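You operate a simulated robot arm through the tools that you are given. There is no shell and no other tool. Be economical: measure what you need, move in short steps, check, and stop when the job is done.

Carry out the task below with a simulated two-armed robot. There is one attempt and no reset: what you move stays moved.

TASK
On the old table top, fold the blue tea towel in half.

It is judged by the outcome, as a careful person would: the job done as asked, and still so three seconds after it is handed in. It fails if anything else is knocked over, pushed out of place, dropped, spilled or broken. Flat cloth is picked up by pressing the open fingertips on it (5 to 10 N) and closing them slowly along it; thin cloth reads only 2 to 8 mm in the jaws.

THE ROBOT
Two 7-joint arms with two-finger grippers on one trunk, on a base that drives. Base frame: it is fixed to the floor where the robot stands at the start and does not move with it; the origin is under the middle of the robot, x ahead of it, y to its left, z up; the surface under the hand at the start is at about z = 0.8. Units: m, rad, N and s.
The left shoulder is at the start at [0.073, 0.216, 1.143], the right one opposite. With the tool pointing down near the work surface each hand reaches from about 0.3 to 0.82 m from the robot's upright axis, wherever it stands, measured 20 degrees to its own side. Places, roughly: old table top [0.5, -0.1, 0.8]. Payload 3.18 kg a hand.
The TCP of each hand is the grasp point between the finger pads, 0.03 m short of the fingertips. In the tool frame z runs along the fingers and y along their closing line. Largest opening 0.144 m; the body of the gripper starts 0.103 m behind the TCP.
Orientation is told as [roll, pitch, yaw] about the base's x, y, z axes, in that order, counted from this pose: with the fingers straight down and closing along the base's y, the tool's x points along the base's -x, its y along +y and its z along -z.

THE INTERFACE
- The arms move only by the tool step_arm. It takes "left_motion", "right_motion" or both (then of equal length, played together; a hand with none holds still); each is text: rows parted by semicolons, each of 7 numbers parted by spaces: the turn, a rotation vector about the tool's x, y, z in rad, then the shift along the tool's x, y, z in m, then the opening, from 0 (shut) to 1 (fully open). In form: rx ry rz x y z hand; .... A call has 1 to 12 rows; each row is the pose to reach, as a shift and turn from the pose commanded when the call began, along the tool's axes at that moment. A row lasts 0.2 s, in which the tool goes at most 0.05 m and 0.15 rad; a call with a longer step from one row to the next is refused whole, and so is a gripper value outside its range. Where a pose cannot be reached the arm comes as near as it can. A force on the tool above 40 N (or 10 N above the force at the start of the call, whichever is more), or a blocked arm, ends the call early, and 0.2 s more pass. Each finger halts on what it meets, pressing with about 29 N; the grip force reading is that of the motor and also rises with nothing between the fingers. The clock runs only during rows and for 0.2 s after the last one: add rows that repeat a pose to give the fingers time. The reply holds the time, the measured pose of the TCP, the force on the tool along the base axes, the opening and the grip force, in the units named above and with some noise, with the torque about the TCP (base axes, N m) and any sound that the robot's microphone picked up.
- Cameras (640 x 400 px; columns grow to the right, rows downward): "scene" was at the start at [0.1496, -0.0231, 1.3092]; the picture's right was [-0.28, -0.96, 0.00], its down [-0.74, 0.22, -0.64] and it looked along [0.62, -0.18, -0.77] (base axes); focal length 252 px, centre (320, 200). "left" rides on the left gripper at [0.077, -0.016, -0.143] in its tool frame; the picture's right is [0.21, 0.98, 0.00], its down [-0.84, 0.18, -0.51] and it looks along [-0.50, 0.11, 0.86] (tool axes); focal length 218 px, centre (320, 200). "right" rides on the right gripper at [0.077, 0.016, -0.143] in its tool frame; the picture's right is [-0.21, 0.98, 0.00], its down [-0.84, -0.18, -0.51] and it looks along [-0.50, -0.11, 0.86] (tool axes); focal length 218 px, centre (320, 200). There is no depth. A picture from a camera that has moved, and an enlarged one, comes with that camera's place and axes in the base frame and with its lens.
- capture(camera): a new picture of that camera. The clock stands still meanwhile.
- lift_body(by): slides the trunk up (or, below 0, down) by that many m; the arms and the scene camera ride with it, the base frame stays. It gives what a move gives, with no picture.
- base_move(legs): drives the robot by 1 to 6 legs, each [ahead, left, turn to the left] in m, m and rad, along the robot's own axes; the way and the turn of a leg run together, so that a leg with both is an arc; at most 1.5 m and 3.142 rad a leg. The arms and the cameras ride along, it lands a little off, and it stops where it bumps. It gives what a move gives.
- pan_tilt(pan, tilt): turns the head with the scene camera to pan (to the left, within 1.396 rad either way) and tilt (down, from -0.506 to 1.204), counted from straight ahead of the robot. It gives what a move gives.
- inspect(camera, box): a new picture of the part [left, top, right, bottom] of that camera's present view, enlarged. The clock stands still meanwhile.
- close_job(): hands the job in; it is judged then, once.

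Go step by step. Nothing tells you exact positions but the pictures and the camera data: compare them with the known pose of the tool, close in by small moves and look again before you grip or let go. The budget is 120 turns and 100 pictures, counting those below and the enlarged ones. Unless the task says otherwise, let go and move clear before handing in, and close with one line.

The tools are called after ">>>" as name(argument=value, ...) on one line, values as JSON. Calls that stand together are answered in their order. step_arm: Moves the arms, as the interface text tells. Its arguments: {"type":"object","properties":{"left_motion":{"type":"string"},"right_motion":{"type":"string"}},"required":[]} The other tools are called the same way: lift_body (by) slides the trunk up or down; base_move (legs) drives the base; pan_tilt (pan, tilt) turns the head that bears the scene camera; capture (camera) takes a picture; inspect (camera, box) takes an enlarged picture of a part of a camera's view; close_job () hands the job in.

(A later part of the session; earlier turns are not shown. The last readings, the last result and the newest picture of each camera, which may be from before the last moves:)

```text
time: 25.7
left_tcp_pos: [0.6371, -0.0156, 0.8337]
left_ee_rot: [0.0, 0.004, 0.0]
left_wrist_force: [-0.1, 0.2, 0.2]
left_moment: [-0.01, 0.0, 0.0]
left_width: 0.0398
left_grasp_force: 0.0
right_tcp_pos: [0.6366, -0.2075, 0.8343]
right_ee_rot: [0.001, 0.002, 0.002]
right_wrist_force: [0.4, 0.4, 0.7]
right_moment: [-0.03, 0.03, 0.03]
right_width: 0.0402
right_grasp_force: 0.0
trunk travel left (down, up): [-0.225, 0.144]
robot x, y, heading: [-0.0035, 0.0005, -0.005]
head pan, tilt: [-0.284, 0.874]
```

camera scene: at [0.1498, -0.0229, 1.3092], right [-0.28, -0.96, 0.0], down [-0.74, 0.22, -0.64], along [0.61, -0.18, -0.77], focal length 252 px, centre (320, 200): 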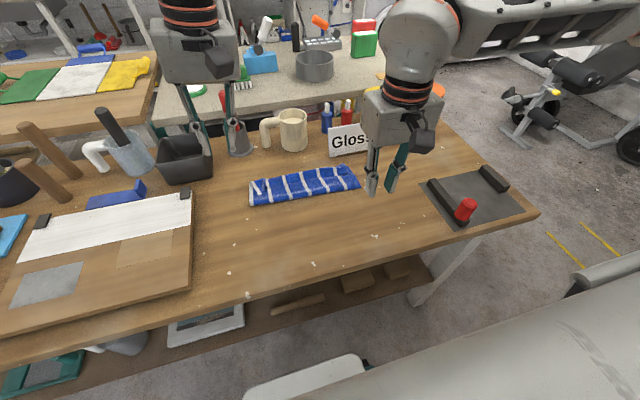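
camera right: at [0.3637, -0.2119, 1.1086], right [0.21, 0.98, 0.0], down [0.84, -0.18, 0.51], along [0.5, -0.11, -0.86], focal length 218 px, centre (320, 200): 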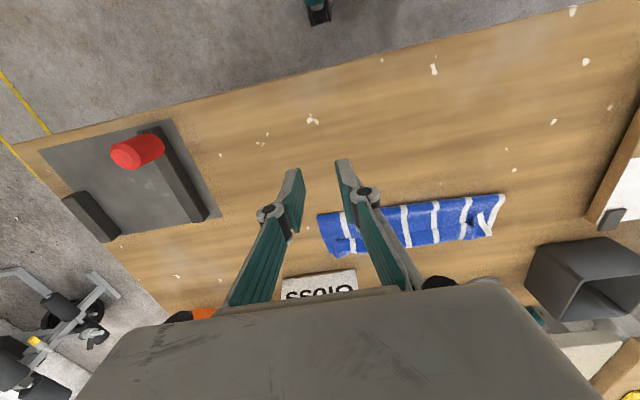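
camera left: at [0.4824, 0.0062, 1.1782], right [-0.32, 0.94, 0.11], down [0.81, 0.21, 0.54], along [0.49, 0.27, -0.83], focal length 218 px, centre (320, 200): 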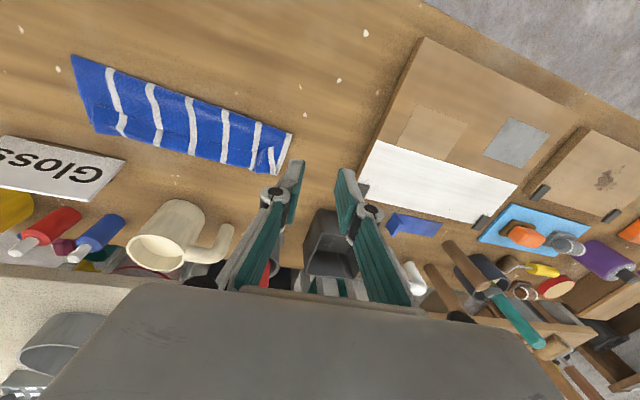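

>>> step_arm(left_motion="0 0 0 0 0 0.0008 0.28;0 0 0 0 0 0.0016 0.28;0 0 0 0 0 0.0016 0.28", right_motion="0 0 0 0 0 0.0008 0.28;0 0 0 0 0 0.0016 0.28;0 0 0 0 0 0.0016 0.28")

```text
time: 26.5
left_tcp_pos: [0.6368, -0.015, 0.8334]
left_ee_rot: [0.0, 0.002, 0.001]
left_wrist_force: [0.0, -0.3, 1.0]
left_moment: [0.01, 0.02, 0.01]
left_width: 0.0402
left_grasp_force: 0.0
right_tcp_pos: [0.6359, -0.2074, 0.833]
right_ee_rot: [-0.002, 0.001, 0.002]
right_wrist_force: [-0.1, -0.8, 0.4]
right_moment: [-0.06, 0.03, -0.01]
right_width: 0.0404
right_grasp_force: 0.1
trunk travel left (down, up): [-0.225, 0.144]
robot x, y, heading: [0.0009, -0.001, 0.001]
head pan, tilt: [-0.284, 0.874]
```

>>> step_arm(left_motion="0 0 0 0 0 0.0006 0.28;0 0 0 0 0 0.0012 0.28;0 0 0 0 0 0.0012 0.28", right_motion="0 0 0 0 0 0.0006 0.28;0 0 0 0 0 0.0012 0.28;0 0 0 0 0 0.0012 0.28")

```text
time: 27.3
left_tcp_pos: [0.6366, -0.0142, 0.8337]
left_ee_rot: [0.0, 0.004, 0.001]
left_wrist_force: [0.5, 0.6, 3.1]
left_moment: [0.03, 0.02, 0.04]
left_width: 0.0404
left_grasp_force: 0.1
right_tcp_pos: [0.6356, -0.2081, 0.8328]
right_ee_rot: [0.001, -0.002, 0.003]
right_wrist_force: [-0.4, -0.6, 6.3]
right_moment: [-0.19, 0.02, 0.0]
right_width: 0.0408
right_grasp_force: 0.3
trunk travel left (down, up): [-0.225, 0.144]
robot x, y, heading: [0.0016, -0.0004, 0.001]
head pan, tilt: [-0.284, 0.874]
```

Both hands are touching, the left lightly and the right at 6 N. I'll close them slowly, with a trace more press on the left.

>>> step_arm(left_motion="0 0 0 0 0 0.0004 0.26;0 0 0 0 0 0.0005 0.23;0 0 0 0 0 0.0005 0.2;0 0 0 0 0 0.0005 0.17;0 0 0 0 0 0.0005 0.14;0 0 0 0 0 0.0005 0.11;0 0 0 0 0 0.0005 0.08;0 0 0 0 0 0.0005 0.05;0 0 0 0 0 0.0005 0.02;0 0 0 0 0 0.0005 0;0 0 0 0 0 0.0005 0", right_motion="0 0 0 0 0 0 0.26;0 0 0 0 0 0.0003 0.23;0 0 0 0 0 0.0003 0.2;0 0 0 0 0 0.0003 0.17;0 0 0 0 0 0.0003 0.14;0 0 0 0 0 0.0003 0.11;0 0 0 0 0 0.0003 0.08;0 0 0 0 0 0.0003 0.05;0 0 0 0 0 0.0003 0.02;0 0 0 0 0 0.0003 0;0 0 0 0 0 0.0003 0")

>>> inspect(camera="right", box=[220, 100, 460, 250])

>>> inspect(camera="left", box=[180, 100, 420, 250])

```text
time: 29.7
left_tcp_pos: [0.6375, -0.0153, 0.8317]
left_ee_rot: [0.0, 0.005, 0.003]
left_wrist_force: [0.4, -6.0, 1.3]
left_moment: [-0.2, 0.01, -0.01]
left_width: 0.0042
left_grasp_force: 29.0
right_tcp_pos: [0.6364, -0.2081, 0.8313]
right_ee_rot: [0.0, -0.003, 0.004]
right_wrist_force: [0.1, 4.3, 4.1]
right_moment: [0.2, 0.02, 0.03]
right_width: 0.0007
right_grasp_force: 24.6
trunk travel left (down, up): [-0.225, 0.144]
robot x, y, heading: [0.0021, 0.0017, 0.0]
head pan, tilt: [-0.284, 0.874]
```

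```text
2.67 times, centred on (340, 175) of right
camera zoom: at [0.56, -0.1917, 0.9743], right [0.21, 0.98, 0.0], down [0.84, -0.18, 0.51], along [0.5, -0.1, -0.86], focal length 582 px, centre (267, 267)
```

zoom: 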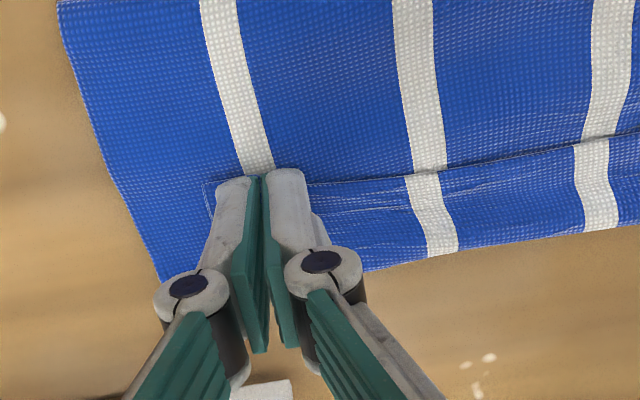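

```text
2.67 times, centred on (300, 175) of left
camera zoom: at [0.5615, -0.0318, 0.9741], right [-0.21, 0.98, 0.0], down [0.84, 0.18, 0.5], along [0.49, 0.11, -0.86], focal length 582 px, centre (373, 267)
```

zoom: 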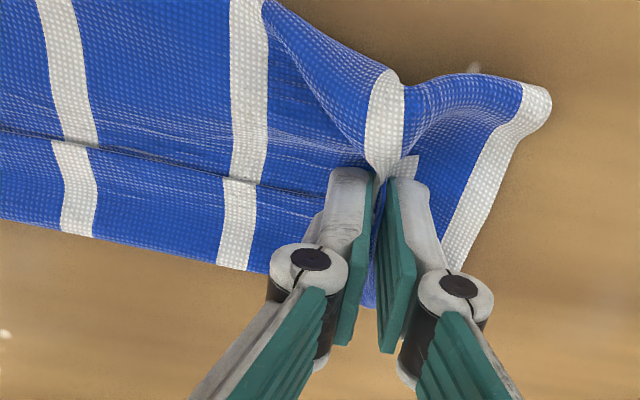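

The left seems to have gathered more than the flap, while the right looks like the flap alone. I'll lift 2.5 cm and look.

>>> step_arm(left_motion="0 0 0 0 0 -0.012 0;0 0 0 0 0 -0.025 0;0 0 0 0 0 -0.025 0", right_motion="0 0 0 0 0 -0.012 0;0 0 0 0 0 -0.025 0;0 0 0 0 0 -0.025 0")

>>> capture(camera="right")

>>> inspect(camera="left", box=[180, 100, 420, 250])

>>> inspect(camera="scene", box=[235, 130, 395, 230])

```text
time: 30.5
left_tcp_pos: [0.6381, -0.0153, 0.8573]
left_ee_rot: [-0.001, 0.005, 0.001]
left_wrist_force: [0.4, -5.3, -0.3]
left_moment: [-0.15, 0.02, -0.04]
left_width: 0.0037
left_grasp_force: 29.3
right_tcp_pos: [0.6361, -0.2087, 0.855]
right_ee_rot: [-0.001, 0.001, 0.002]
right_wrist_force: [0.8, 5.7, 0.1]
right_moment: [0.2, 0.03, 0.04]
right_width: 0.0027
right_grasp_force: 24.7
trunk travel left (down, up): [-0.225, 0.144]
robot x, y, heading: [-0.0015, -0.0048, -0.004]
head pan, tilt: [-0.284, 0.874]
```

```text
63 pictures are left
camera right: at [0.56, -0.192, 0.9977], right [0.21, 0.98, 0.0], down [0.84, -0.18, 0.51], along [0.5, -0.11, -0.86], focal length 218 px, centre (320, 200)
```

right: 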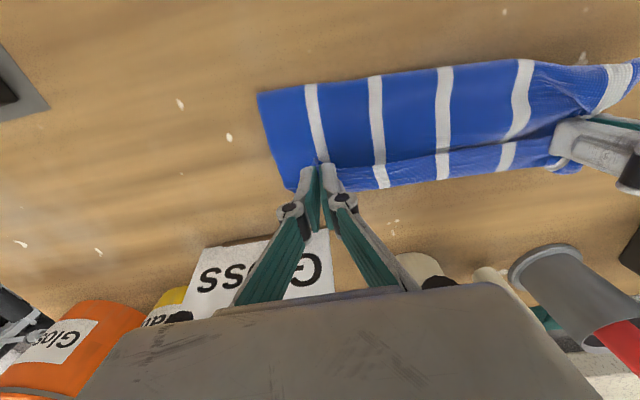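

```text
2.67 times, centred on (300, 175) of left
camera zoom: at [0.5628, -0.0318, 0.9994], right [-0.21, 0.98, 0.0], down [0.84, 0.18, 0.5], along [0.49, 0.11, -0.86], focal length 582 px, centre (373, 267)
```

zoom: 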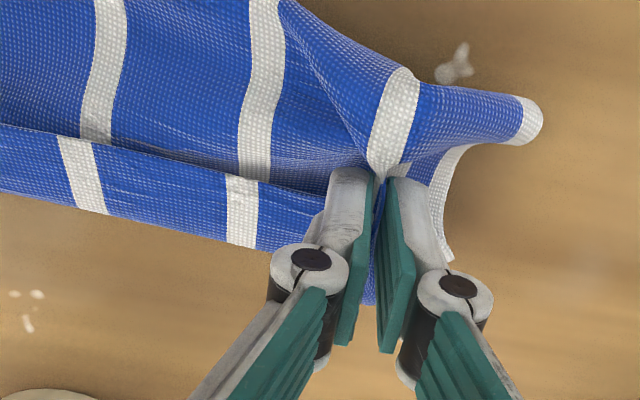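

```text
4.00 times, centred on (315, 180) of scene
camera zoom: at [0.1499, -0.023, 1.3091], right [-0.28, -0.96, 0.0], down [-0.74, 0.22, -0.64], along [0.61, -0.18, -0.77], focal length 1009 px, centre (340, 280)
```

zoom: 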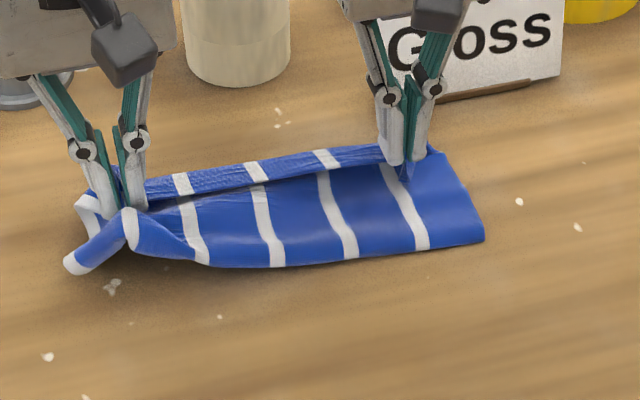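

The left has caught the top layer together with the flap. The cleanest fix is to open the towel back out toward me and refold with a proper edge grip, so I'll carry the held edge back in an arc.

>>> step_arm(left_motion="0 0 0 0.023 0.001 -0.038 0;0 0 0 0.053 0.002 -0.055 0;0 0 0 0.083 0.003 -0.058 0;0 0 0 0.113 0.005 -0.048 0;0 0 0 0.138 0.006 -0.031 0;0 0 0 0.153 0.007 -0.008 0;0 0 0 0.163 0.007 0.007 0;0 0 0 0.17 0.008 0.015 0;0 0 0 0.17 0.008 0.015 0", right_motion="0 0 0 0.023 0.001 -0.038 0;0 0 0 0.053 0.002 -0.055 0;0 0 0 0.083 0.003 -0.058 0;0 0 0 0.113 0.005 -0.048 0;0 0 0 0.138 0.006 -0.031 0;0 0 0 0.153 0.007 -0.008 0;0 0 0 0.163 0.007 0.007 0;0 0 0 0.17 0.008 0.015 0;0 0 0 0.17 0.008 0.015 0")

>>> capture(camera="right")

>>> capture(camera="left")

>>> inspect(camera="scene", box=[215, 130, 415, 255])

```text
time: 32.5
left_tcp_pos: [0.4672, -0.0069, 0.8416]
left_ee_rot: [-0.001, 0.003, 0.002]
left_wrist_force: [-0.8, 1.2, 1.1]
left_moment: [0.07, 0.0, 0.02]
left_width: 0.0019
left_grasp_force: 24.7
right_tcp_pos: [0.4666, -0.2006, 0.84]
right_ee_rot: [0.002, 0.001, 0.002]
right_wrist_force: [0.8, 1.1, 0.0]
right_moment: [-0.01, -0.01, 0.0]
right_width: 0.0
right_grasp_force: 28.8
trunk travel left (down, up): [-0.225, 0.144]
robot x, y, heading: [-0.0021, -0.0035, -0.005]
head pan, tilt: [-0.284, 0.874]
```

```text
60 pictures are left
camera right: at [0.3897, -0.1837, 0.9832], right [0.21, 0.98, 0.0], down [0.84, -0.18, 0.51], along [0.5, -0.11, -0.86], focal length 218 px, centre (320, 200)
```

right: 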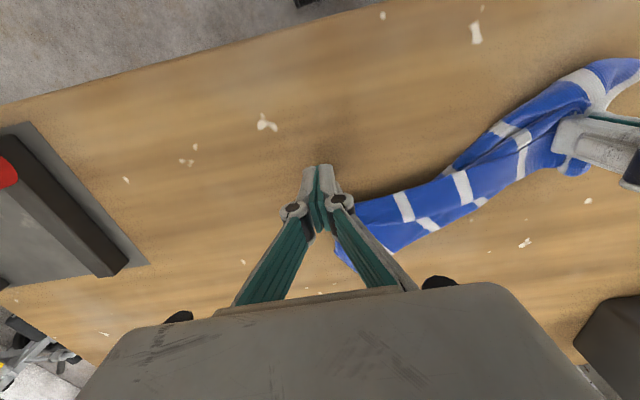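

```text
59 pictures are left
camera left: at [0.3912, -0.0231, 0.9845], right [-0.21, 0.98, 0.0], down [0.84, 0.18, 0.5], along [0.49, 0.11, -0.86], focal length 218 px, centre (320, 200)
```

left: 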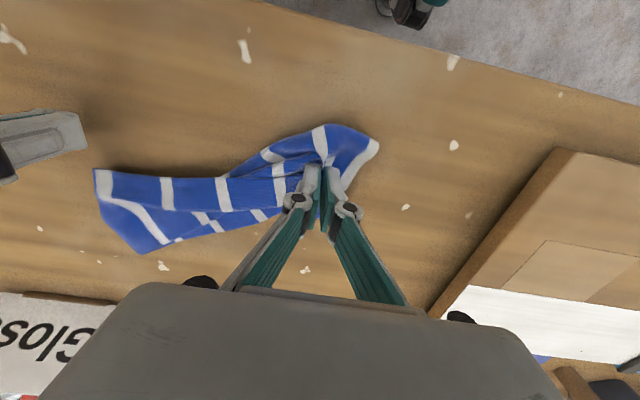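

```text
3.20 times, centred on (315, 192) of scene
camera zoom: at [0.1495, -0.023, 1.3093], right [-0.28, -0.96, 0.0], down [-0.74, 0.22, -0.64], along [0.62, -0.18, -0.77], focal length 807 px, centre (336, 224)
```

zoom: 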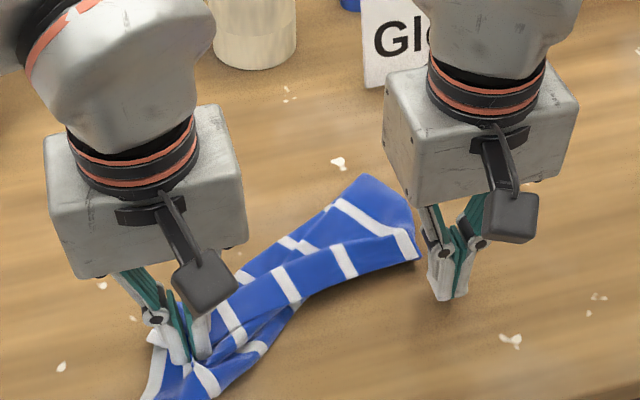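

The right slipped off and the left has dragged the whole towel askew. I'll let go, clear both hands and look properly.

>>> step_arm(left_motion="0 0 0 0 0 0.005 0.1;0 0 0 0 0 0.005 0.25;0 0 0 0 0 0.005 0.4;0 0 0 0 0 -0.03 0.4;0 0 0 0 0.03 -0.07 0.4;0 0 0 0 0.07 -0.1 0.4;0 0 0 0 0.11 -0.13 0.4;0 0 0 0 0.15 -0.16 0.4;0 0 0 0 0.19 -0.18 0.4;0 0 0 0 0.22 -0.2 0.4", right_motion="0 0 0 0 0 -0.01 0.1;0 0 0 0 0 -0.04 0.25;0 0 0 0 0 -0.08 0.4;0 0 0 0.02 0 -0.11 0.4;0 0 0 0.04 0 -0.13 0.4;0 0 0 0.06 0 -0.15 0.4;0 0 0 0.06 -0.03 -0.17 0.4;0 0 0 0.06 -0.06 -0.17 0.4;0 0 0 0.06 -0.1 -0.17 0.4;0 0 0 0.06 -0.1 -0.17 0.4")

>>> capture(camera="scene")

>>> inspect(camera="scene", box=[225, 155, 385, 255])

```text
time: 34.7
left_tcp_pos: [0.4665, 0.2178, 1.0426]
left_ee_rot: [-0.001, 0.006, 0.001]
left_wrist_force: [-0.4, -0.1, 1.0]
left_moment: [0.02, 0.0, -0.01]
left_width: 0.0575
left_grasp_force: 0.0
right_tcp_pos: [0.4071, -0.3009, 1.0117]
right_ee_rot: [-0.001, 0.002, 0.0]
right_wrist_force: [1.2, 0.2, 0.5]
right_moment: [-0.04, 0.01, 0.02]
right_width: 0.0576
right_grasp_force: 0.0
trunk travel left (down, up): [-0.225, 0.144]
robot x, y, heading: [-0.0021, 0.0005, -0.0]
head pan, tilt: [-0.284, 0.874]
```

```text
57 pictures are left
camera scene: at [0.1496, -0.0215, 1.3093], right [-0.28, -0.96, 0.0], down [-0.74, 0.21, -0.64], along [0.62, -0.18, -0.77], focal length 252 px, centre (320, 200)
```

scene: 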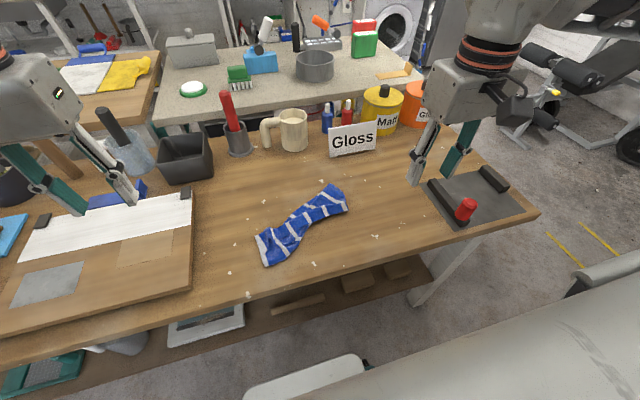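

```text
4.00 times, centred on (305, 205) of scene
camera zoom: at [0.1496, -0.0215, 1.3093], right [-0.28, -0.96, 0.0], down [-0.74, 0.21, -0.64], along [0.62, -0.18, -0.77], focal length 1009 px, centre (380, 180)
```

zoom: 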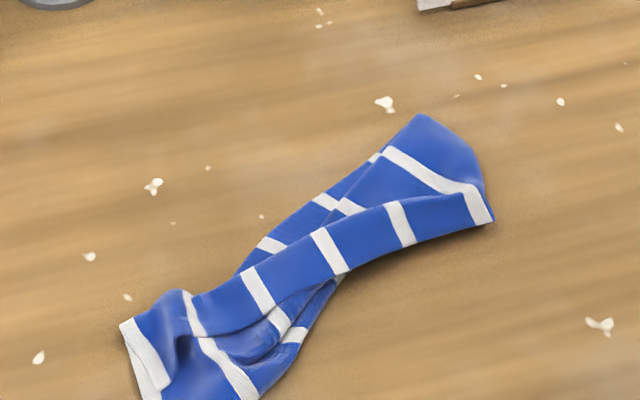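

The towel is now bunched diagonally, still partly doubled. I'll look closely at both ends to find free corners to open it up by.

>>> inspect(camera="scene", box=[248, 215, 312, 270])

>>> inspect(camera="scene", box=[295, 175, 355, 225])

>>> capture(camera="left")

>>> capture(camera="right")

```text
7.27 times, centred on (280, 242) of scene
camera zoom: at [0.1496, -0.0215, 1.3093], right [-0.28, -0.96, 0.0], down [-0.74, 0.21, -0.64], along [0.62, -0.18, -0.77], focal length 1835 px, centre (611, -109)
```

zoom: 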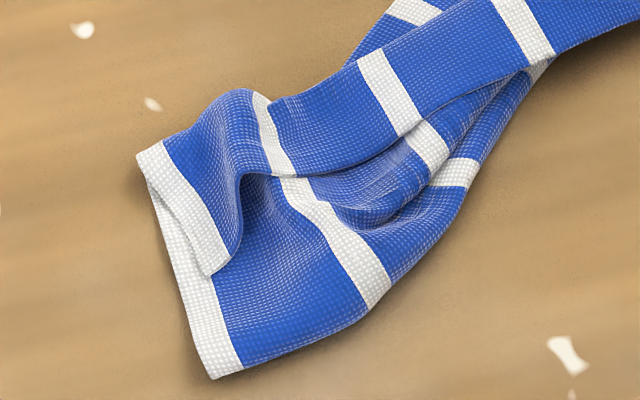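

```text
8.00 times, centred on (325, 200) of scene
camera zoom: at [0.1496, -0.0215, 1.3093], right [-0.28, -0.96, 0.0], down [-0.74, 0.21, -0.64], along [0.62, -0.18, -0.77], focal length 2018 px, centre (280, 200)
```

zoom: 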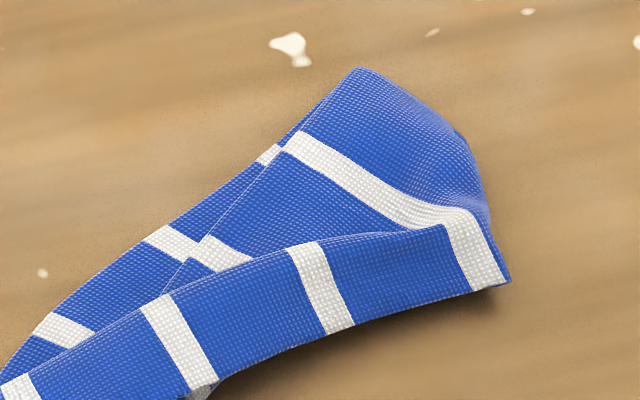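

```text
53 pictures are left
camera left: at [0.3916, 0.2012, 1.1856], right [-0.21, 0.98, 0.0], down [0.84, 0.18, 0.5], along [0.49, 0.11, -0.86], focal length 218 px, centre (320, 200)
```

left: 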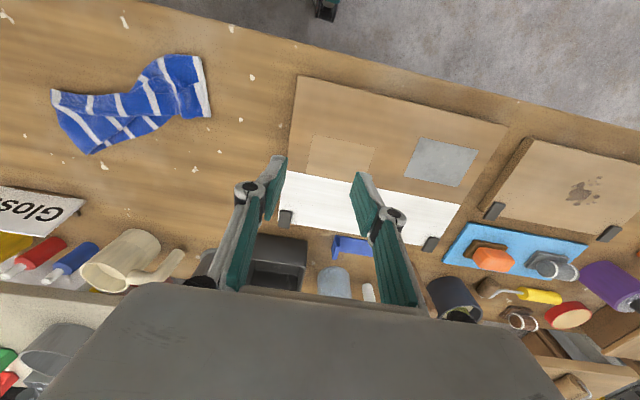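

```text
52 pictures are left
camera right: at [0.3308, -0.2842, 1.155], right [0.21, 0.98, 0.0], down [0.84, -0.18, 0.51], along [0.5, -0.11, -0.86], focal length 218 px, centre (320, 200)
```

right: 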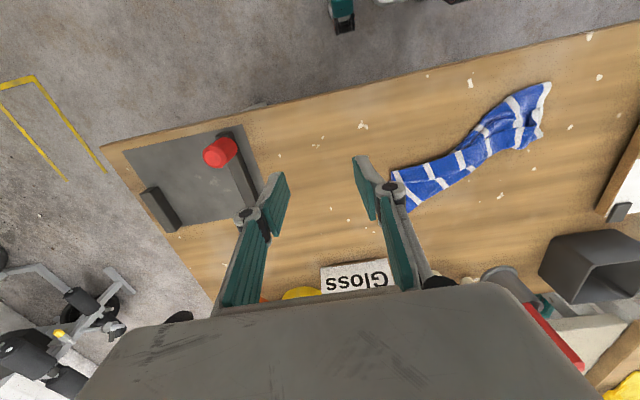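

At the left end the lowest layer's corner, near (0.412, 0.02), sticks out as a single free layer. I'll pinch it with the left hand and lift so the towel hangs open, then take the next corner with the right. First I'll move above it.

>>> step_arm(left_motion="0 0 0 0.006 -0.037 0.025 0.3;0 0 0 0.012 -0.074 0.05 0.21;0 0 0 0.018 -0.111 0.075 0.21;0 0 0 0.024 -0.148 0.1 0.21;0 0 0 0.03 -0.185 0.13 0.21;0 0 0 0.0385 -0.2238 0.16 0.21;0 0 0 0.0385 -0.2238 0.19 0.21;0 0 0 0.0385 -0.2238 0.195 0.21")

>>> inspect(camera="left", box=[200, 90, 440, 240])

```text
time: 36.5
left_tcp_pos: [0.4274, -0.0104, 0.8467]
left_ee_rot: [-0.001, 0.005, 0.001]
left_wrist_force: [0.1, -0.3, 0.1]
left_moment: [-0.02, 0.0, 0.02]
left_width: 0.0301
left_grasp_force: 0.1
right_tcp_pos: [0.4064, -0.3023, 1.0121]
right_ee_rot: [-0.001, 0.0, 0.001]
right_wrist_force: [0.7, -0.3, -0.7]
right_moment: [0.0, 0.02, 0.02]
right_width: 0.0577
right_grasp_force: 0.0
trunk travel left (down, up): [-0.225, 0.144]
robot x, y, heading: [0.001, -0.0029, 0.002]
head pan, tilt: [-0.284, 0.874]
```

```text
2.67 times, centred on (320, 165) of left
camera zoom: at [0.3515, -0.0267, 0.9909], right [-0.21, 0.98, 0.0], down [0.84, 0.18, 0.5], along [0.49, 0.11, -0.86], focal length 582 px, centre (320, 293)
```

zoom: 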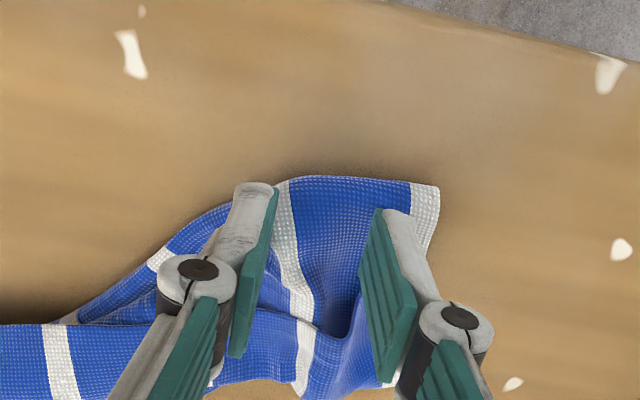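

The alignment is good: single-layer corner between the fingers. I'll lower to it.

>>> step_arm(left_motion="0 0 0 0 0 0.008 0.21;0 0 0 0 0 0.013 0.21;0 0 0 0 0 0.0145 0.21;0 0 0 0 0 0.0145 0.21")

```text
time: 37.5
left_tcp_pos: [0.4282, -0.0107, 0.832]
left_ee_rot: [0.001, 0.006, 0.002]
left_wrist_force: [-0.2, 0.6, 0.9]
left_moment: [0.0, 0.01, -0.04]
left_width: 0.0303
left_grasp_force: 0.0
right_tcp_pos: [0.4072, -0.3016, 1.0124]
right_ee_rot: [0.0, -0.002, 0.001]
right_wrist_force: [-0.7, 0.5, 0.0]
right_moment: [0.02, 0.01, 0.01]
right_width: 0.0574
right_grasp_force: 0.1
trunk travel left (down, up): [-0.225, 0.144]
robot x, y, heading: [0.0005, 0.0009, -0.003]
head pan, tilt: [-0.284, 0.874]
```

>>> step_arm(left_motion="0 0 0 0 0 0.0008 0.21;0 0 0 0 0 0.0016 0.21;0 0 0 0 0 0.0016 0.21")

```text
time: 38.3
left_tcp_pos: [0.4294, -0.0097, 0.8316]
left_ee_rot: [-0.001, 0.002, 0.001]
left_wrist_force: [-0.5, 0.6, 5.0]
left_moment: [0.12, -0.01, 0.0]
left_width: 0.0302
left_grasp_force: 0.0
right_tcp_pos: [0.4065, -0.3018, 1.0116]
right_ee_rot: [0.0, -0.002, 0.001]
right_wrist_force: [0.1, -0.8, 0.0]
right_moment: [-0.02, 0.03, 0.01]
right_width: 0.0578
right_grasp_force: 0.0
trunk travel left (down, up): [-0.225, 0.144]
robot x, y, heading: [-0.0015, -0.001, 0.003]
head pan, tilt: [-0.284, 0.874]
```

>>> step_arm(left_motion="0 0 0 0 0 0.0005 0.19;0 0 0 0 0 0.0006 0.17;0 0 0 0 0 0.0006 0.15;0 0 0 0 0 0.0006 0.12;0 0 0 0 0 0.0006 0.09;0 0 0 0 0 0.0006 0.06;0 0 0 0 0 0.0006 0.03;0 0 0 0 0 0.0006 0;0 0 0 0 0 0.0006 0;0 0 0 0 0 -0.015 0;0 0 0 0 0 -0.03 0;0 0 0 0 0 -0.03 0")

>>> capture(camera="left")

```text
time: 40.9
left_tcp_pos: [0.427, -0.01, 0.8618]
left_ee_rot: [0.0, 0.003, 0.001]
left_wrist_force: [0.5, 8.5, 5.1]
left_moment: [0.2, 0.05, 0.08]
left_width: 0.002
left_grasp_force: 24.6
right_tcp_pos: [0.4081, -0.3018, 1.0118]
right_ee_rot: [0.0, 0.003, 0.002]
right_wrist_force: [0.0, -0.1, 0.6]
right_moment: [0.04, 0.03, 0.0]
right_width: 0.0576
right_grasp_force: 0.1
trunk travel left (down, up): [-0.225, 0.144]
robot x, y, heading: [-0.0009, -0.0031, -0.001]
head pan, tilt: [-0.284, 0.874]
```

```text
50 pictures are left
camera left: at [0.3528, -0.0275, 1.0051], right [-0.21, 0.98, 0.0], down [0.84, 0.18, 0.5], along [0.49, 0.11, -0.86], focal length 218 px, centre (320, 200)
```

left: 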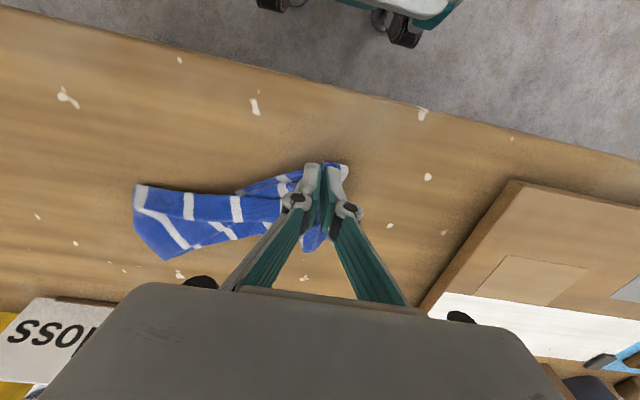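

The corner is held. I'll lift it steadily until the towel hangs free.

>>> step_arm(left_motion="0 0 0 -0.005 0 -0.03 0;0 0 0 -0.01 0 -0.06 0;0 0 0 -0.02 0 -0.09 0;0 0 0 -0.03 0 -0.12 0;0 0 0 -0.04 0 -0.15 0;0 0 0 -0.05 0 -0.18 0;0 0 0 -0.06 0 -0.21 0;0 0 0 -0.07 0 -0.24 0;0 0 0 -0.08 0 -0.27 0;0 0 0 -0.09 0 -0.3 0;0 0 0 -0.1 0 -0.33 0;0 0 0 -0.1 0 -0.33 0")

>>> capture(camera="scene")

>>> capture(camera="right")

```text
time: 43.5
left_tcp_pos: [0.5302, -0.0106, 1.1892]
left_ee_rot: [-0.002, 0.004, 0.002]
left_wrist_force: [-1.3, 1.3, 4.4]
left_moment: [0.19, 0.01, -0.06]
left_width: 0.0008
left_grasp_force: 24.9
right_tcp_pos: [0.4071, -0.3022, 1.0126]
right_ee_rot: [0.0, 0.002, 0.002]
right_wrist_force: [0.5, -0.3, -0.1]
right_moment: [0.0, -0.01, 0.01]
right_width: 0.0579
right_grasp_force: 0.0
trunk travel left (down, up): [-0.225, 0.144]
robot x, y, heading: [-0.0039, -0.0043, 0.008]
head pan, tilt: [-0.284, 0.874]
```

```text
49 pictures are left
camera scene: at [0.1498, -0.0226, 1.3092], right [-0.28, -0.96, 0.0], down [-0.74, 0.22, -0.64], along [0.62, -0.18, -0.77], focal length 252 px, centre (320, 200)
```

scene: 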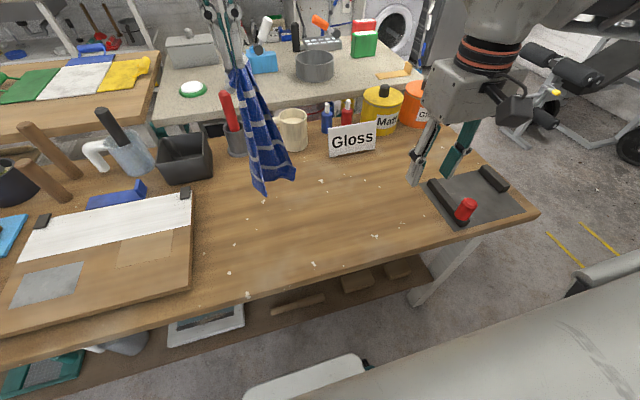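

```text
48 pictures are left
camera right: at [0.3311, -0.2849, 1.1546], right [0.21, 0.98, 0.0], down [0.84, -0.18, 0.51], along [0.5, -0.11, -0.86], focal length 218 px, centre (320, 200)
```

right: 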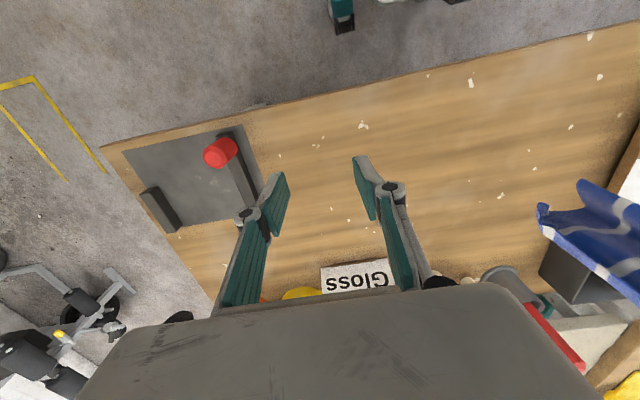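

The towel hangs by one corner. I'll raise the head to see the whole of it and find the adjacent corner.

>>> pan_tilt(pan=0.0, tilt=0.55)

>>> inspect(camera="scene", box=[200, 40, 440, 260])

```text
time: 44.4
left_tcp_pos: [0.5306, -0.0111, 1.1897]
left_ee_rot: [0.0, 0.004, 0.002]
left_wrist_force: [0.6, 0.2, 0.0]
left_moment: [0.01, 0.0, -0.05]
left_width: 0.0043
left_grasp_force: 36.4
right_tcp_pos: [0.4069, -0.3015, 1.0122]
right_ee_rot: [0.0, 0.004, 0.002]
right_wrist_force: [0.1, 0.0, 0.2]
right_moment: [-0.01, -0.01, 0.01]
right_width: 0.0577
right_grasp_force: 0.1
trunk travel left (down, up): [-0.225, 0.144]
robot x, y, heading: [-0.001, -0.002, 0.004]
head pan, tilt: [0.0, 0.55]
```

```text
1.82 times, centred on (320, 150) of scene
camera zoom: at [0.1657, -0.0014, 1.3365], right [0.0, -1.0, 0.0], down [-0.52, 0.0, -0.85], along [0.85, 0.0, -0.52], focal length 459 px, centre (320, 291)
```

zoom: 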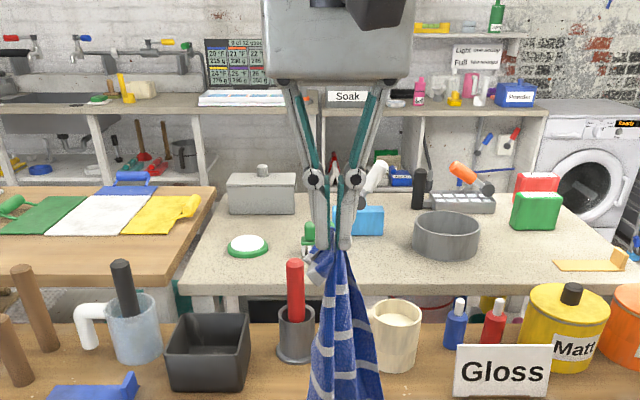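

>>> pan_tilt(pan=0.0, tilt=0.75)

>>> inspect(camera="scene", box=[240, 60, 400, 220])

```text
time: 45.1
left_tcp_pos: [0.5305, -0.012, 1.1892]
left_ee_rot: [0.0, 0.004, 0.002]
left_wrist_force: [-0.6, 0.9, 1.3]
left_moment: [-0.03, 0.0, 0.03]
left_width: 0.0017
left_grasp_force: 30.0
right_tcp_pos: [0.4067, -0.3007, 1.0114]
right_ee_rot: [0.0, 0.002, 0.001]
right_wrist_force: [-0.2, -0.4, -1.0]
right_moment: [0.03, 0.0, 0.0]
right_width: 0.0579
right_grasp_force: 0.2
trunk travel left (down, up): [-0.225, 0.144]
robot x, y, heading: [0.0004, 0.001, -0.001]
head pan, tilt: [0.0, 0.75]
```

```text
2.50 times, centred on (320, 140) of scene
camera zoom: at [0.1587, -0.0014, 1.3193], right [0.0, -1.0, 0.0], down [-0.68, 0.0, -0.73], along [0.73, 0.0, -0.68], focal length 631 px, centre (320, 350)
```

zoom: 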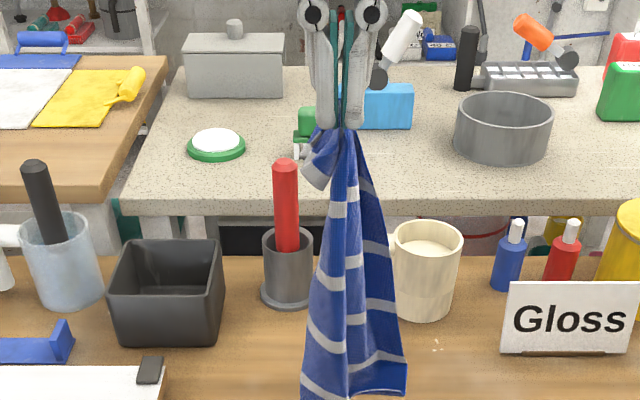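

The stripes hang roughly level, so the towel has opened, but the bordered edge is behind it. I'll spin the left wrist to bring it into view.

>>> step_arm(left_motion="0 0 0.14 0 0 0 0;0 0 0.28 0 0 0 0;0 0 0.42 0 0 0 0;0 0 0.56 0 0 0 0;0 0 0.7 0 0 0 0;0 0 0.84 0 0 0 0;0 0 0.98 0 0 0 0;0 0 1.12 0 0 0 0;0 0 1.26 0 0 0 0;0 0 1.4 0 0 0 0;0 0 1.5 0 0 0 0;0 0 1.5 0 0 0 0")

>>> inspect(camera="scene", box=[240, 60, 400, 220])

```text
time: 47.7
left_tcp_pos: [0.5471, 0.05, 1.1825]
left_ee_rot: [0.013, -0.14, -0.35]
left_wrist_force: [-0.1, 1.3, -1.1]
left_moment: [-0.22, -0.01, -0.07]
left_width: 0.0047
left_grasp_force: 32.1
left hand out of reach, approached as far as the arm can: row 2, 3, 4, 5, 6, 7, 8, 9, 10, 11, 12
right_tcp_pos: [0.4069, -0.2956, 1.0138]
right_ee_rot: [-0.008, 0.0, 0.004]
right_wrist_force: [0.0, 2.4, 0.4]
right_moment: [-0.24, -0.04, 0.01]
right_width: 0.0575
right_grasp_force: 0.1
trunk travel left (down, up): [-0.225, 0.144]
robot x, y, heading: [0.0006, 0.0003, 0.0]
head pan, tilt: [0.0, 0.75]
```

```text
2.50 times, centred on (320, 140) of scene
camera zoom: at [0.1581, 0.0062, 1.3193], right [0.0, -1.0, 0.01], down [-0.68, -0.01, -0.73], along [0.73, 0.0, -0.68], focal length 631 px, centre (320, 350)
```

zoom: 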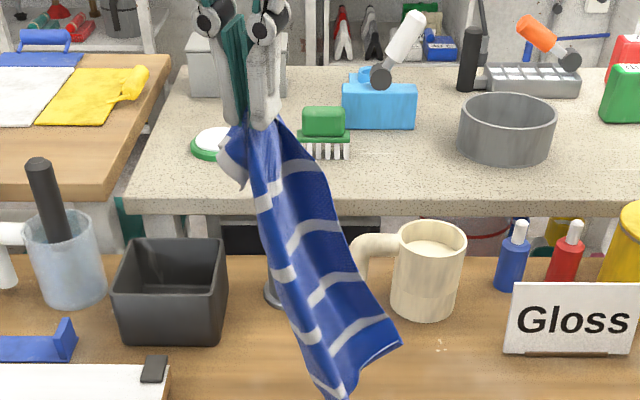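

That direction is limited, so I'll turn back and spin the other way.

>>> step_arm(left_motion="0 0.05 -0.12 0 -0.015 0 0;0 0.1 -0.24 0 -0.03 0 0;0 0.14 -0.35 0 -0.04 0 0;0 0.14 -0.48 0 -0.04 0 0;0 0.14 -0.62 0 -0.04 0 0;0 0.14 -0.76 0 -0.04 0 0;0 0.14 -0.9 0 -0.04 0 0;0 0.14 -1.04 0 -0.04 0 0;0 0.14 -1.18 0 -0.04 0 0;0 0.14 -1.32 0 -0.04 0 0;0 0.14 -1.45 0 -0.04 0 0;0 0.14 -1.45 0 -0.04 0 0")

>>> inspect(camera="scene", box=[240, 60, 400, 220])

```text
time: 50.3
left_tcp_pos: [0.5334, 0.0056, 1.1804]
left_ee_rot: [-0.048, 0.059, 1.097]
left_wrist_force: [-0.7, 0.5, 0.6]
left_moment: [0.04, 0.08, 0.03]
left_width: 0.0014
left_grasp_force: 27.0
right_tcp_pos: [0.4076, -0.3015, 1.012]
right_ee_rot: [0.0, 0.0, 0.001]
right_wrist_force: [0.4, -0.2, -0.4]
right_moment: [0.03, 0.03, -0.01]
right_width: 0.0573
right_grasp_force: 0.0
trunk travel left (down, up): [-0.225, 0.144]
robot x, y, heading: [-0.0035, 0.0033, -0.002]
head pan, tilt: [0.0, 0.75]
```

```text
2.50 times, centred on (320, 140) of scene
camera zoom: at [0.1587, -0.0014, 1.3192], right [0.0, -1.0, 0.0], down [-0.68, 0.0, -0.73], along [0.73, 0.0, -0.68], focal length 631 px, centre (320, 350)
```

zoom: 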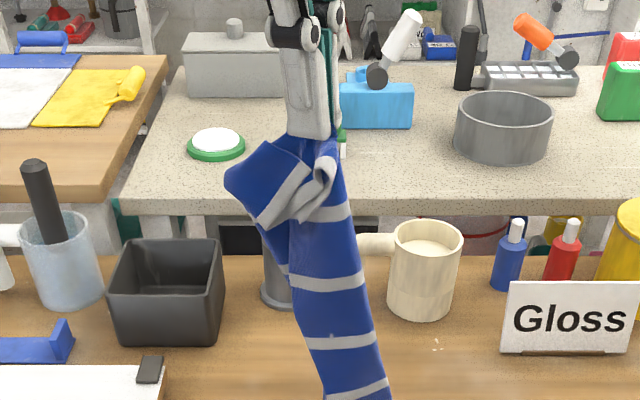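

>>> inspect(camera="scene", box=[290, 80, 345, 160])

>>> capture(camera="scene")

```text
5.00 times, centred on (318, 120) of scene
camera zoom: at [0.1587, -0.0014, 1.3192], right [0.0, -1.0, 0.0], down [-0.68, 0.0, -0.73], along [0.73, 0.0, -0.68], focal length 1262 px, centre (332, 600)
```

zoom: 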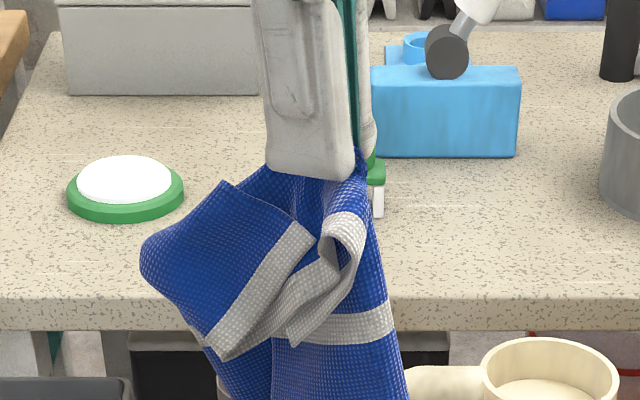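

```text
42 pictures are left
camera scene: at [0.1587, -0.0014, 1.3192], right [0.0, -1.0, 0.0], down [-0.68, 0.0, -0.73], along [0.73, 0.0, -0.68], focal length 252 px, centre (320, 200)
```

scene: 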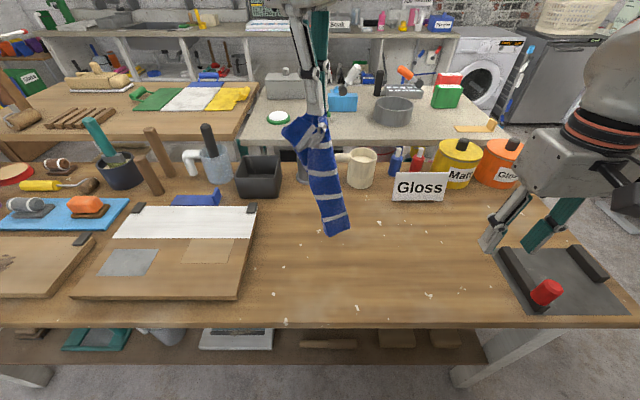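

The right-hand view shows the second corner as a small flap right at the left fingertips, too close for the other hand. I'll lay the towel down lengthwise, away from me, with that flap on top, so both corners can be reached on the table. First I'll bring it back toward me.

>>> step_arm(left_motion="0 0 0 0.0165 0.032 0 0;0 0 0 0.033 0.064 0 0;0 0 0 0.05 0.096 0 0;0 0 0 0.066 0.129 0 0;0 0 0 0.066 0.129 0 0;0 0 0 0.066 0.129 0 0;0 0 0 0.066 0.129 0.03 0;0 0 0 0.066 0.129 0.05 0;0 0 0 0.066 0.129 0.05 0;0 0 0 0.066 0.129 0.05 0")

>>> capture(camera="scene")

```text
time: 52.5
left_tcp_pos: [0.3897, 0.0022, 1.1271]
left_ee_rot: [-0.049, 0.059, 1.095]
left_wrist_force: [1.1, -1.3, 3.5]
left_moment: [-0.01, 0.11, -0.01]
left_width: 0.0013
left_grasp_force: 24.3
right_tcp_pos: [0.4062, -0.3015, 1.0101]
right_ee_rot: [0.002, 0.002, 0.002]
right_wrist_force: [0.2, 0.0, 0.8]
right_moment: [0.0, -0.01, 0.01]
right_width: 0.0578
right_grasp_force: 0.0
trunk travel left (down, up): [-0.225, 0.144]
robot x, y, heading: [-0.0024, -0.0016, -0.004]
head pan, tilt: [0.0, 0.75]
```

```text
41 pictures are left
camera scene: at [0.1587, -0.0014, 1.3192], right [0.0, -1.0, 0.0], down [-0.68, 0.0, -0.73], along [0.73, 0.0, -0.68], focal length 252 px, centre (320, 200)
```

scene: 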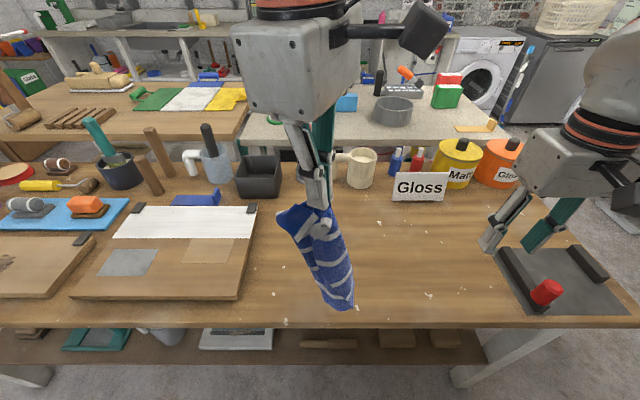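

The lower end hangs just above the table's near edge. I'll lay it down along a diagonal, moving away from me.

>>> step_arm(left_motion="0 0 0 -0.0069 -0.0133 0.03 0;0 0 0 -0.0205 -0.04 0.06 0;0 0 0 -0.0342 -0.0668 0.09 0;0 0 0 -0.0479 -0.0935 0.12 0;0 0 0 -0.0616 -0.12 0.15 0;0 0 0 -0.0752 -0.147 0.18 0;0 0 0 -0.0889 -0.1736 0.21 0;0 0 0 -0.1026 -0.2 0.238 0;0 0 0 -0.1163 -0.227 0.262 0;0 0 0 -0.126 -0.246 0.278 0;0 0 0 -0.126 -0.246 0.278 0")

>>> inspect(camera="scene", box=[220, 130, 440, 310])

```text
time: 54.9
left_tcp_pos: [0.6704, -0.0174, 0.8534]
left_ee_rot: [-0.05, 0.059, 1.095]
left_wrist_force: [-0.4, 0.5, 4.1]
left_moment: [0.0, 0.06, -0.01]
left_width: 0.001
left_grasp_force: 24.3
right_tcp_pos: [0.4067, -0.3006, 1.0122]
right_ee_rot: [0.0, 0.0, 0.002]
right_wrist_force: [0.1, -0.2, 0.0]
right_moment: [-0.04, 0.02, 0.0]
right_width: 0.0575
right_grasp_force: 0.0
trunk travel left (down, up): [-0.225, 0.144]
robot x, y, heading: [0.0021, -0.0035, 0.007]
head pan, tilt: [0.0, 0.75]
```

```text
2.22 times, centred on (330, 220) of scene
camera zoom: at [0.1583, -0.0011, 1.3193], right [0.0, -1.0, 0.0], down [-0.68, 0.0, -0.73], along [0.73, 0.0, -0.68], focal length 561 px, centre (298, 156)
```

zoom: 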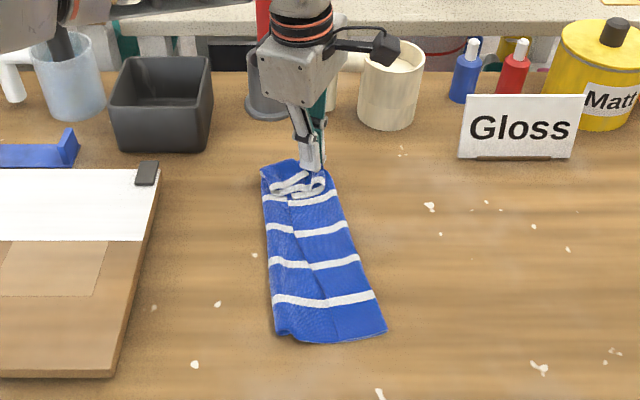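

It lies much more orderly, doubled lengthwise. I'll release and clear the hand.

>>> step_arm(left_motion="0 0 0 0 0 0.01 0;0 0 0 0 0 0.012 0.1;0 0 0 0 0 0.012 0.25;0 0 0 0 0 0.0 0.3;0 0 0 0 0 -0.03 0.3;0 0 0 0 0 -0.07 0.3;0 0 0 0.0 0 -0.11 0.3;0 0 0 -0.02 0.04 -0.14 0.3;0 0 0 -0.04 0.08 -0.17 0.3;0 0 0 -0.07 0.11 -0.2 0.3;0 0 0 -0.1 0.14 -0.2 0.3;0 0 0 -0.12 0.16 -0.2 0.3")

>>> inspect(camera="scene", box=[260, 170, 400, 290])

```text
refused: row 8 steps farther than a row can; nothing moved
```

```text
3.33 times, centred on (330, 230) of scene
camera zoom: at [0.1583, -0.0011, 1.3193], right [0.0, -1.0, 0.0], down [-0.68, 0.0, -0.73], along [0.73, 0.0, -0.68], focal length 841 px, centre (287, 100)
```

zoom: 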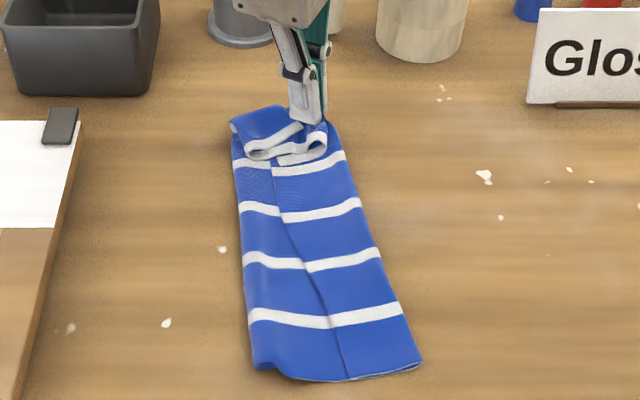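

>>> step_arm(left_motion="0 0 0 0 0 0.01 0;0 0 0 0 0 0.012 0.1;0 0 0 0 0 0.012 0.25;0 0 0 0 0 0.0 0.3;0 0 0 0 0 -0.03 0.3;0 0 0 0 0 -0.07 0.3;0 0 0 0.0 0 -0.11 0.3;0 0 0 0 0 -0.15 0.3;0 0 0 -0.022 0.04 -0.16 0.3;0 0 0 -0.044 0.08 -0.16 0.3;0 0 0 -0.066 0.12 -0.16 0.3;0 0 0 -0.088 0.157 -0.16 0.3")

>>> inspect(camera="scene", box=[260, 170, 400, 290])

```text
time: 57.5
left_tcp_pos: [0.5673, 0.1415, 1.0032]
left_ee_rot: [-0.05, 0.06, 1.096]
left_wrist_force: [-0.6, -0.1, 0.9]
left_moment: [-0.03, -0.05, -0.01]
left_width: 0.0434
left_grasp_force: 0.2
right_tcp_pos: [0.4065, -0.3012, 1.0113]
right_ee_rot: [-0.002, 0.001, 0.001]
right_wrist_force: [-1.4, -0.5, 0.0]
right_moment: [-0.02, -0.01, 0.03]
right_width: 0.0574
right_grasp_force: 0.1
trunk travel left (down, up): [-0.225, 0.144]
robot x, y, heading: [-0.0019, -0.0032, -0.002]
head pan, tilt: [0.0, 0.75]
```

```text
3.33 times, centred on (330, 230) of scene
camera zoom: at [0.1583, -0.0004, 1.3193], right [0.0, -1.0, 0.0], down [-0.68, 0.0, -0.73], along [0.73, 0.0, -0.68], focal length 841 px, centre (287, 100)
```

zoom: 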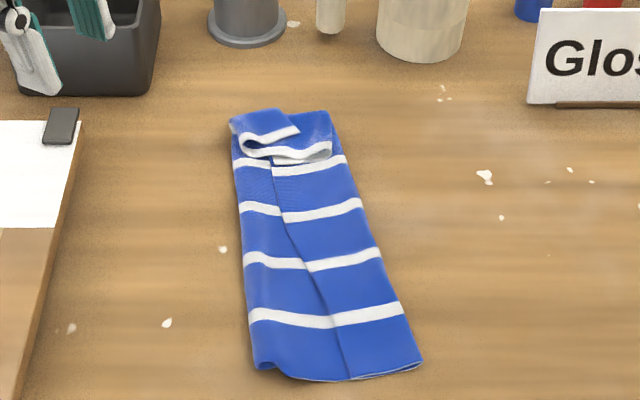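

The towel now lies lengthwise with its sides folded in and the bordered edge at the far end. I'll zoom in to read the layers.

>>> inspect(camera="scene", box=[308, 250, 368, 290])

>>> inspect(camera="scene", box=[300, 195, 350, 228])

```text
10.00 times, centred on (338, 270) of scene
camera zoom: at [0.1583, -0.0004, 1.3193], right [0.0, -1.0, 0.0], down [-0.68, 0.0, -0.73], along [0.73, 0.0, -0.68], focal length 2523 px, centre (140, -500)
```

zoom: 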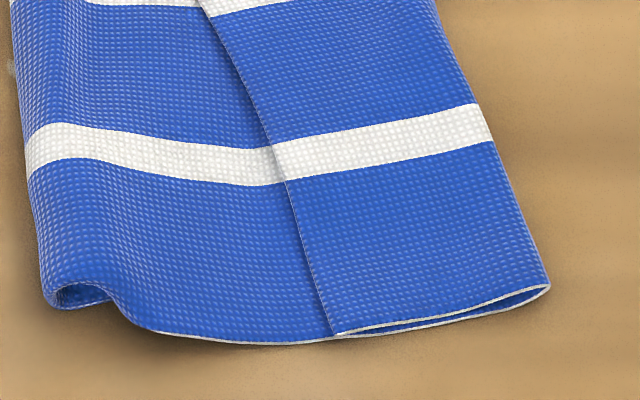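

```text
12.12 times, centred on (325, 212) of scene
camera zoom: at [0.1583, -0.0004, 1.3193], right [0.0, -1.0, 0.0], down [-0.68, 0.0, -0.73], along [0.73, 0.0, -0.68], focal length 3058 px, centre (259, 61)
```

zoom: 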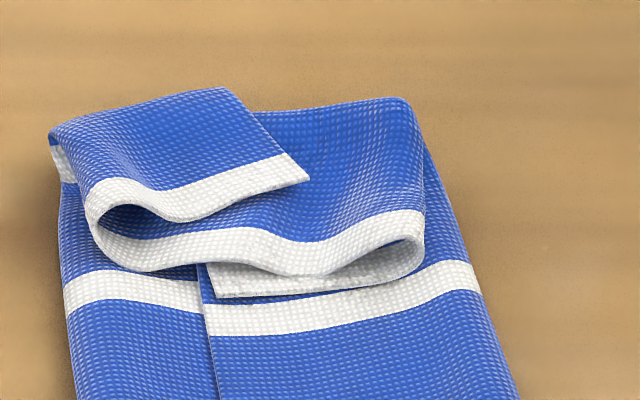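

The layout is clear. A right-hand flap lies on top, with its free long edge at the seam (y≈-0.044), the far bordered end is turned back, and the left side is tucked under a little. I'll page-turn the right flap first, with the right hand turned 90° above it.

>>> step_arm(right_motion="0 0 0.14 -0.006 0.02 0 0.25;0 0 0.28 -0.012 0.045 0 0.25;0 0 0.42 -0.018 0.07 0 0.25;0 0 0.56 -0.024 0.095 0.01 0.25;0 0 0.7 -0.03 0.12 0.02 0.25;0 0 0.84 -0.036 0.145 0.03 0.25;0 0 0.98 -0.042 0.17 0.045 0.25;0 0 1.12 -0.048 0.195 0.06 0.25;0 0 1.26 -0.054 0.22 0.08 0.25;0 0 1.4 -0.06 0.24 0.1 0.25;0 0 1.54 -0.0635 0.245 0.125 0.25;0 0 1.57 -0.0635 0.245 0.14 0.25")

>>> inspect(camera="right", box=[160, 60, 480, 260])

```text
time: 60.1
left_tcp_pos: [0.569, 0.1398, 1.0028]
left_ee_rot: [-0.048, 0.06, 1.096]
left_wrist_force: [0.5, -0.1, 0.3]
left_moment: [0.0, 0.02, 0.0]
left_width: 0.0433
left_grasp_force: 0.1
right_tcp_pos: [0.467, -0.0551, 0.872]
right_ee_rot: [-0.004, 0.002, -1.573]
right_wrist_force: [-0.1, 0.0, -0.4]
right_moment: [-0.02, 0.01, -0.03]
right_width: 0.036
right_grasp_force: 0.0
trunk travel left (down, up): [-0.225, 0.144]
robot x, y, heading: [-0.0015, -0.0006, 0.003]
head pan, tilt: [0.0, 0.75]
```

```text
2.00 times, centred on (320, 160) of right
camera zoom: at [0.4852, 0.0213, 1.0145], right [0.98, -0.21, 0.0], down [-0.18, -0.84, 0.51], along [-0.11, -0.5, -0.86], focal length 436 px, centre (320, 280)
```

zoom: 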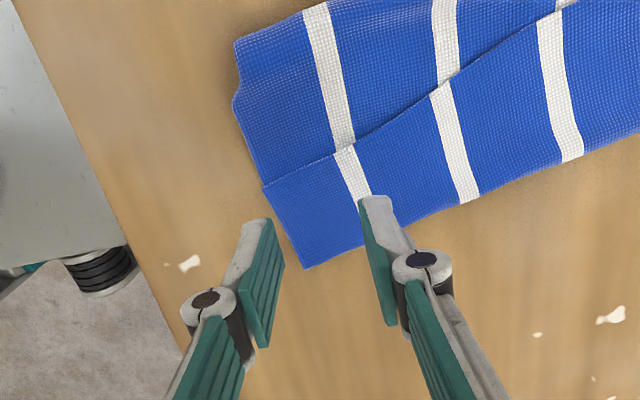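

I'll shift slightly inward along the flap and lower to just above the cloth.

>>> step_arm(right_motion="0 0 0 0.009 0.013 0.01 0.25;0 0 0 0.009 0.013 0.025 0.25;0 0 0 0.009 0.013 0.035 0.25;0 0 0 0.009 0.013 0.038 0.25;0 0 0 0.009 0.013 0.038 0.25")

```text
time: 61.3
left_tcp_pos: [0.5689, 0.139, 1.0029]
left_ee_rot: [-0.047, 0.058, 1.096]
left_wrist_force: [0.7, 0.2, -0.5]
left_moment: [0.02, 0.0, -0.02]
left_width: 0.0429
left_grasp_force: 0.0
right_tcp_pos: [0.4823, -0.0465, 0.8338]
right_ee_rot: [-0.001, 0.001, -1.569]
right_wrist_force: [-1.0, 0.3, 1.0]
right_moment: [0.0, 0.01, 0.0]
right_width: 0.0359
right_grasp_force: 0.1
trunk travel left (down, up): [-0.225, 0.144]
robot x, y, heading: [0.0009, -0.0019, 0.001]
head pan, tilt: [0.0, 0.75]
```

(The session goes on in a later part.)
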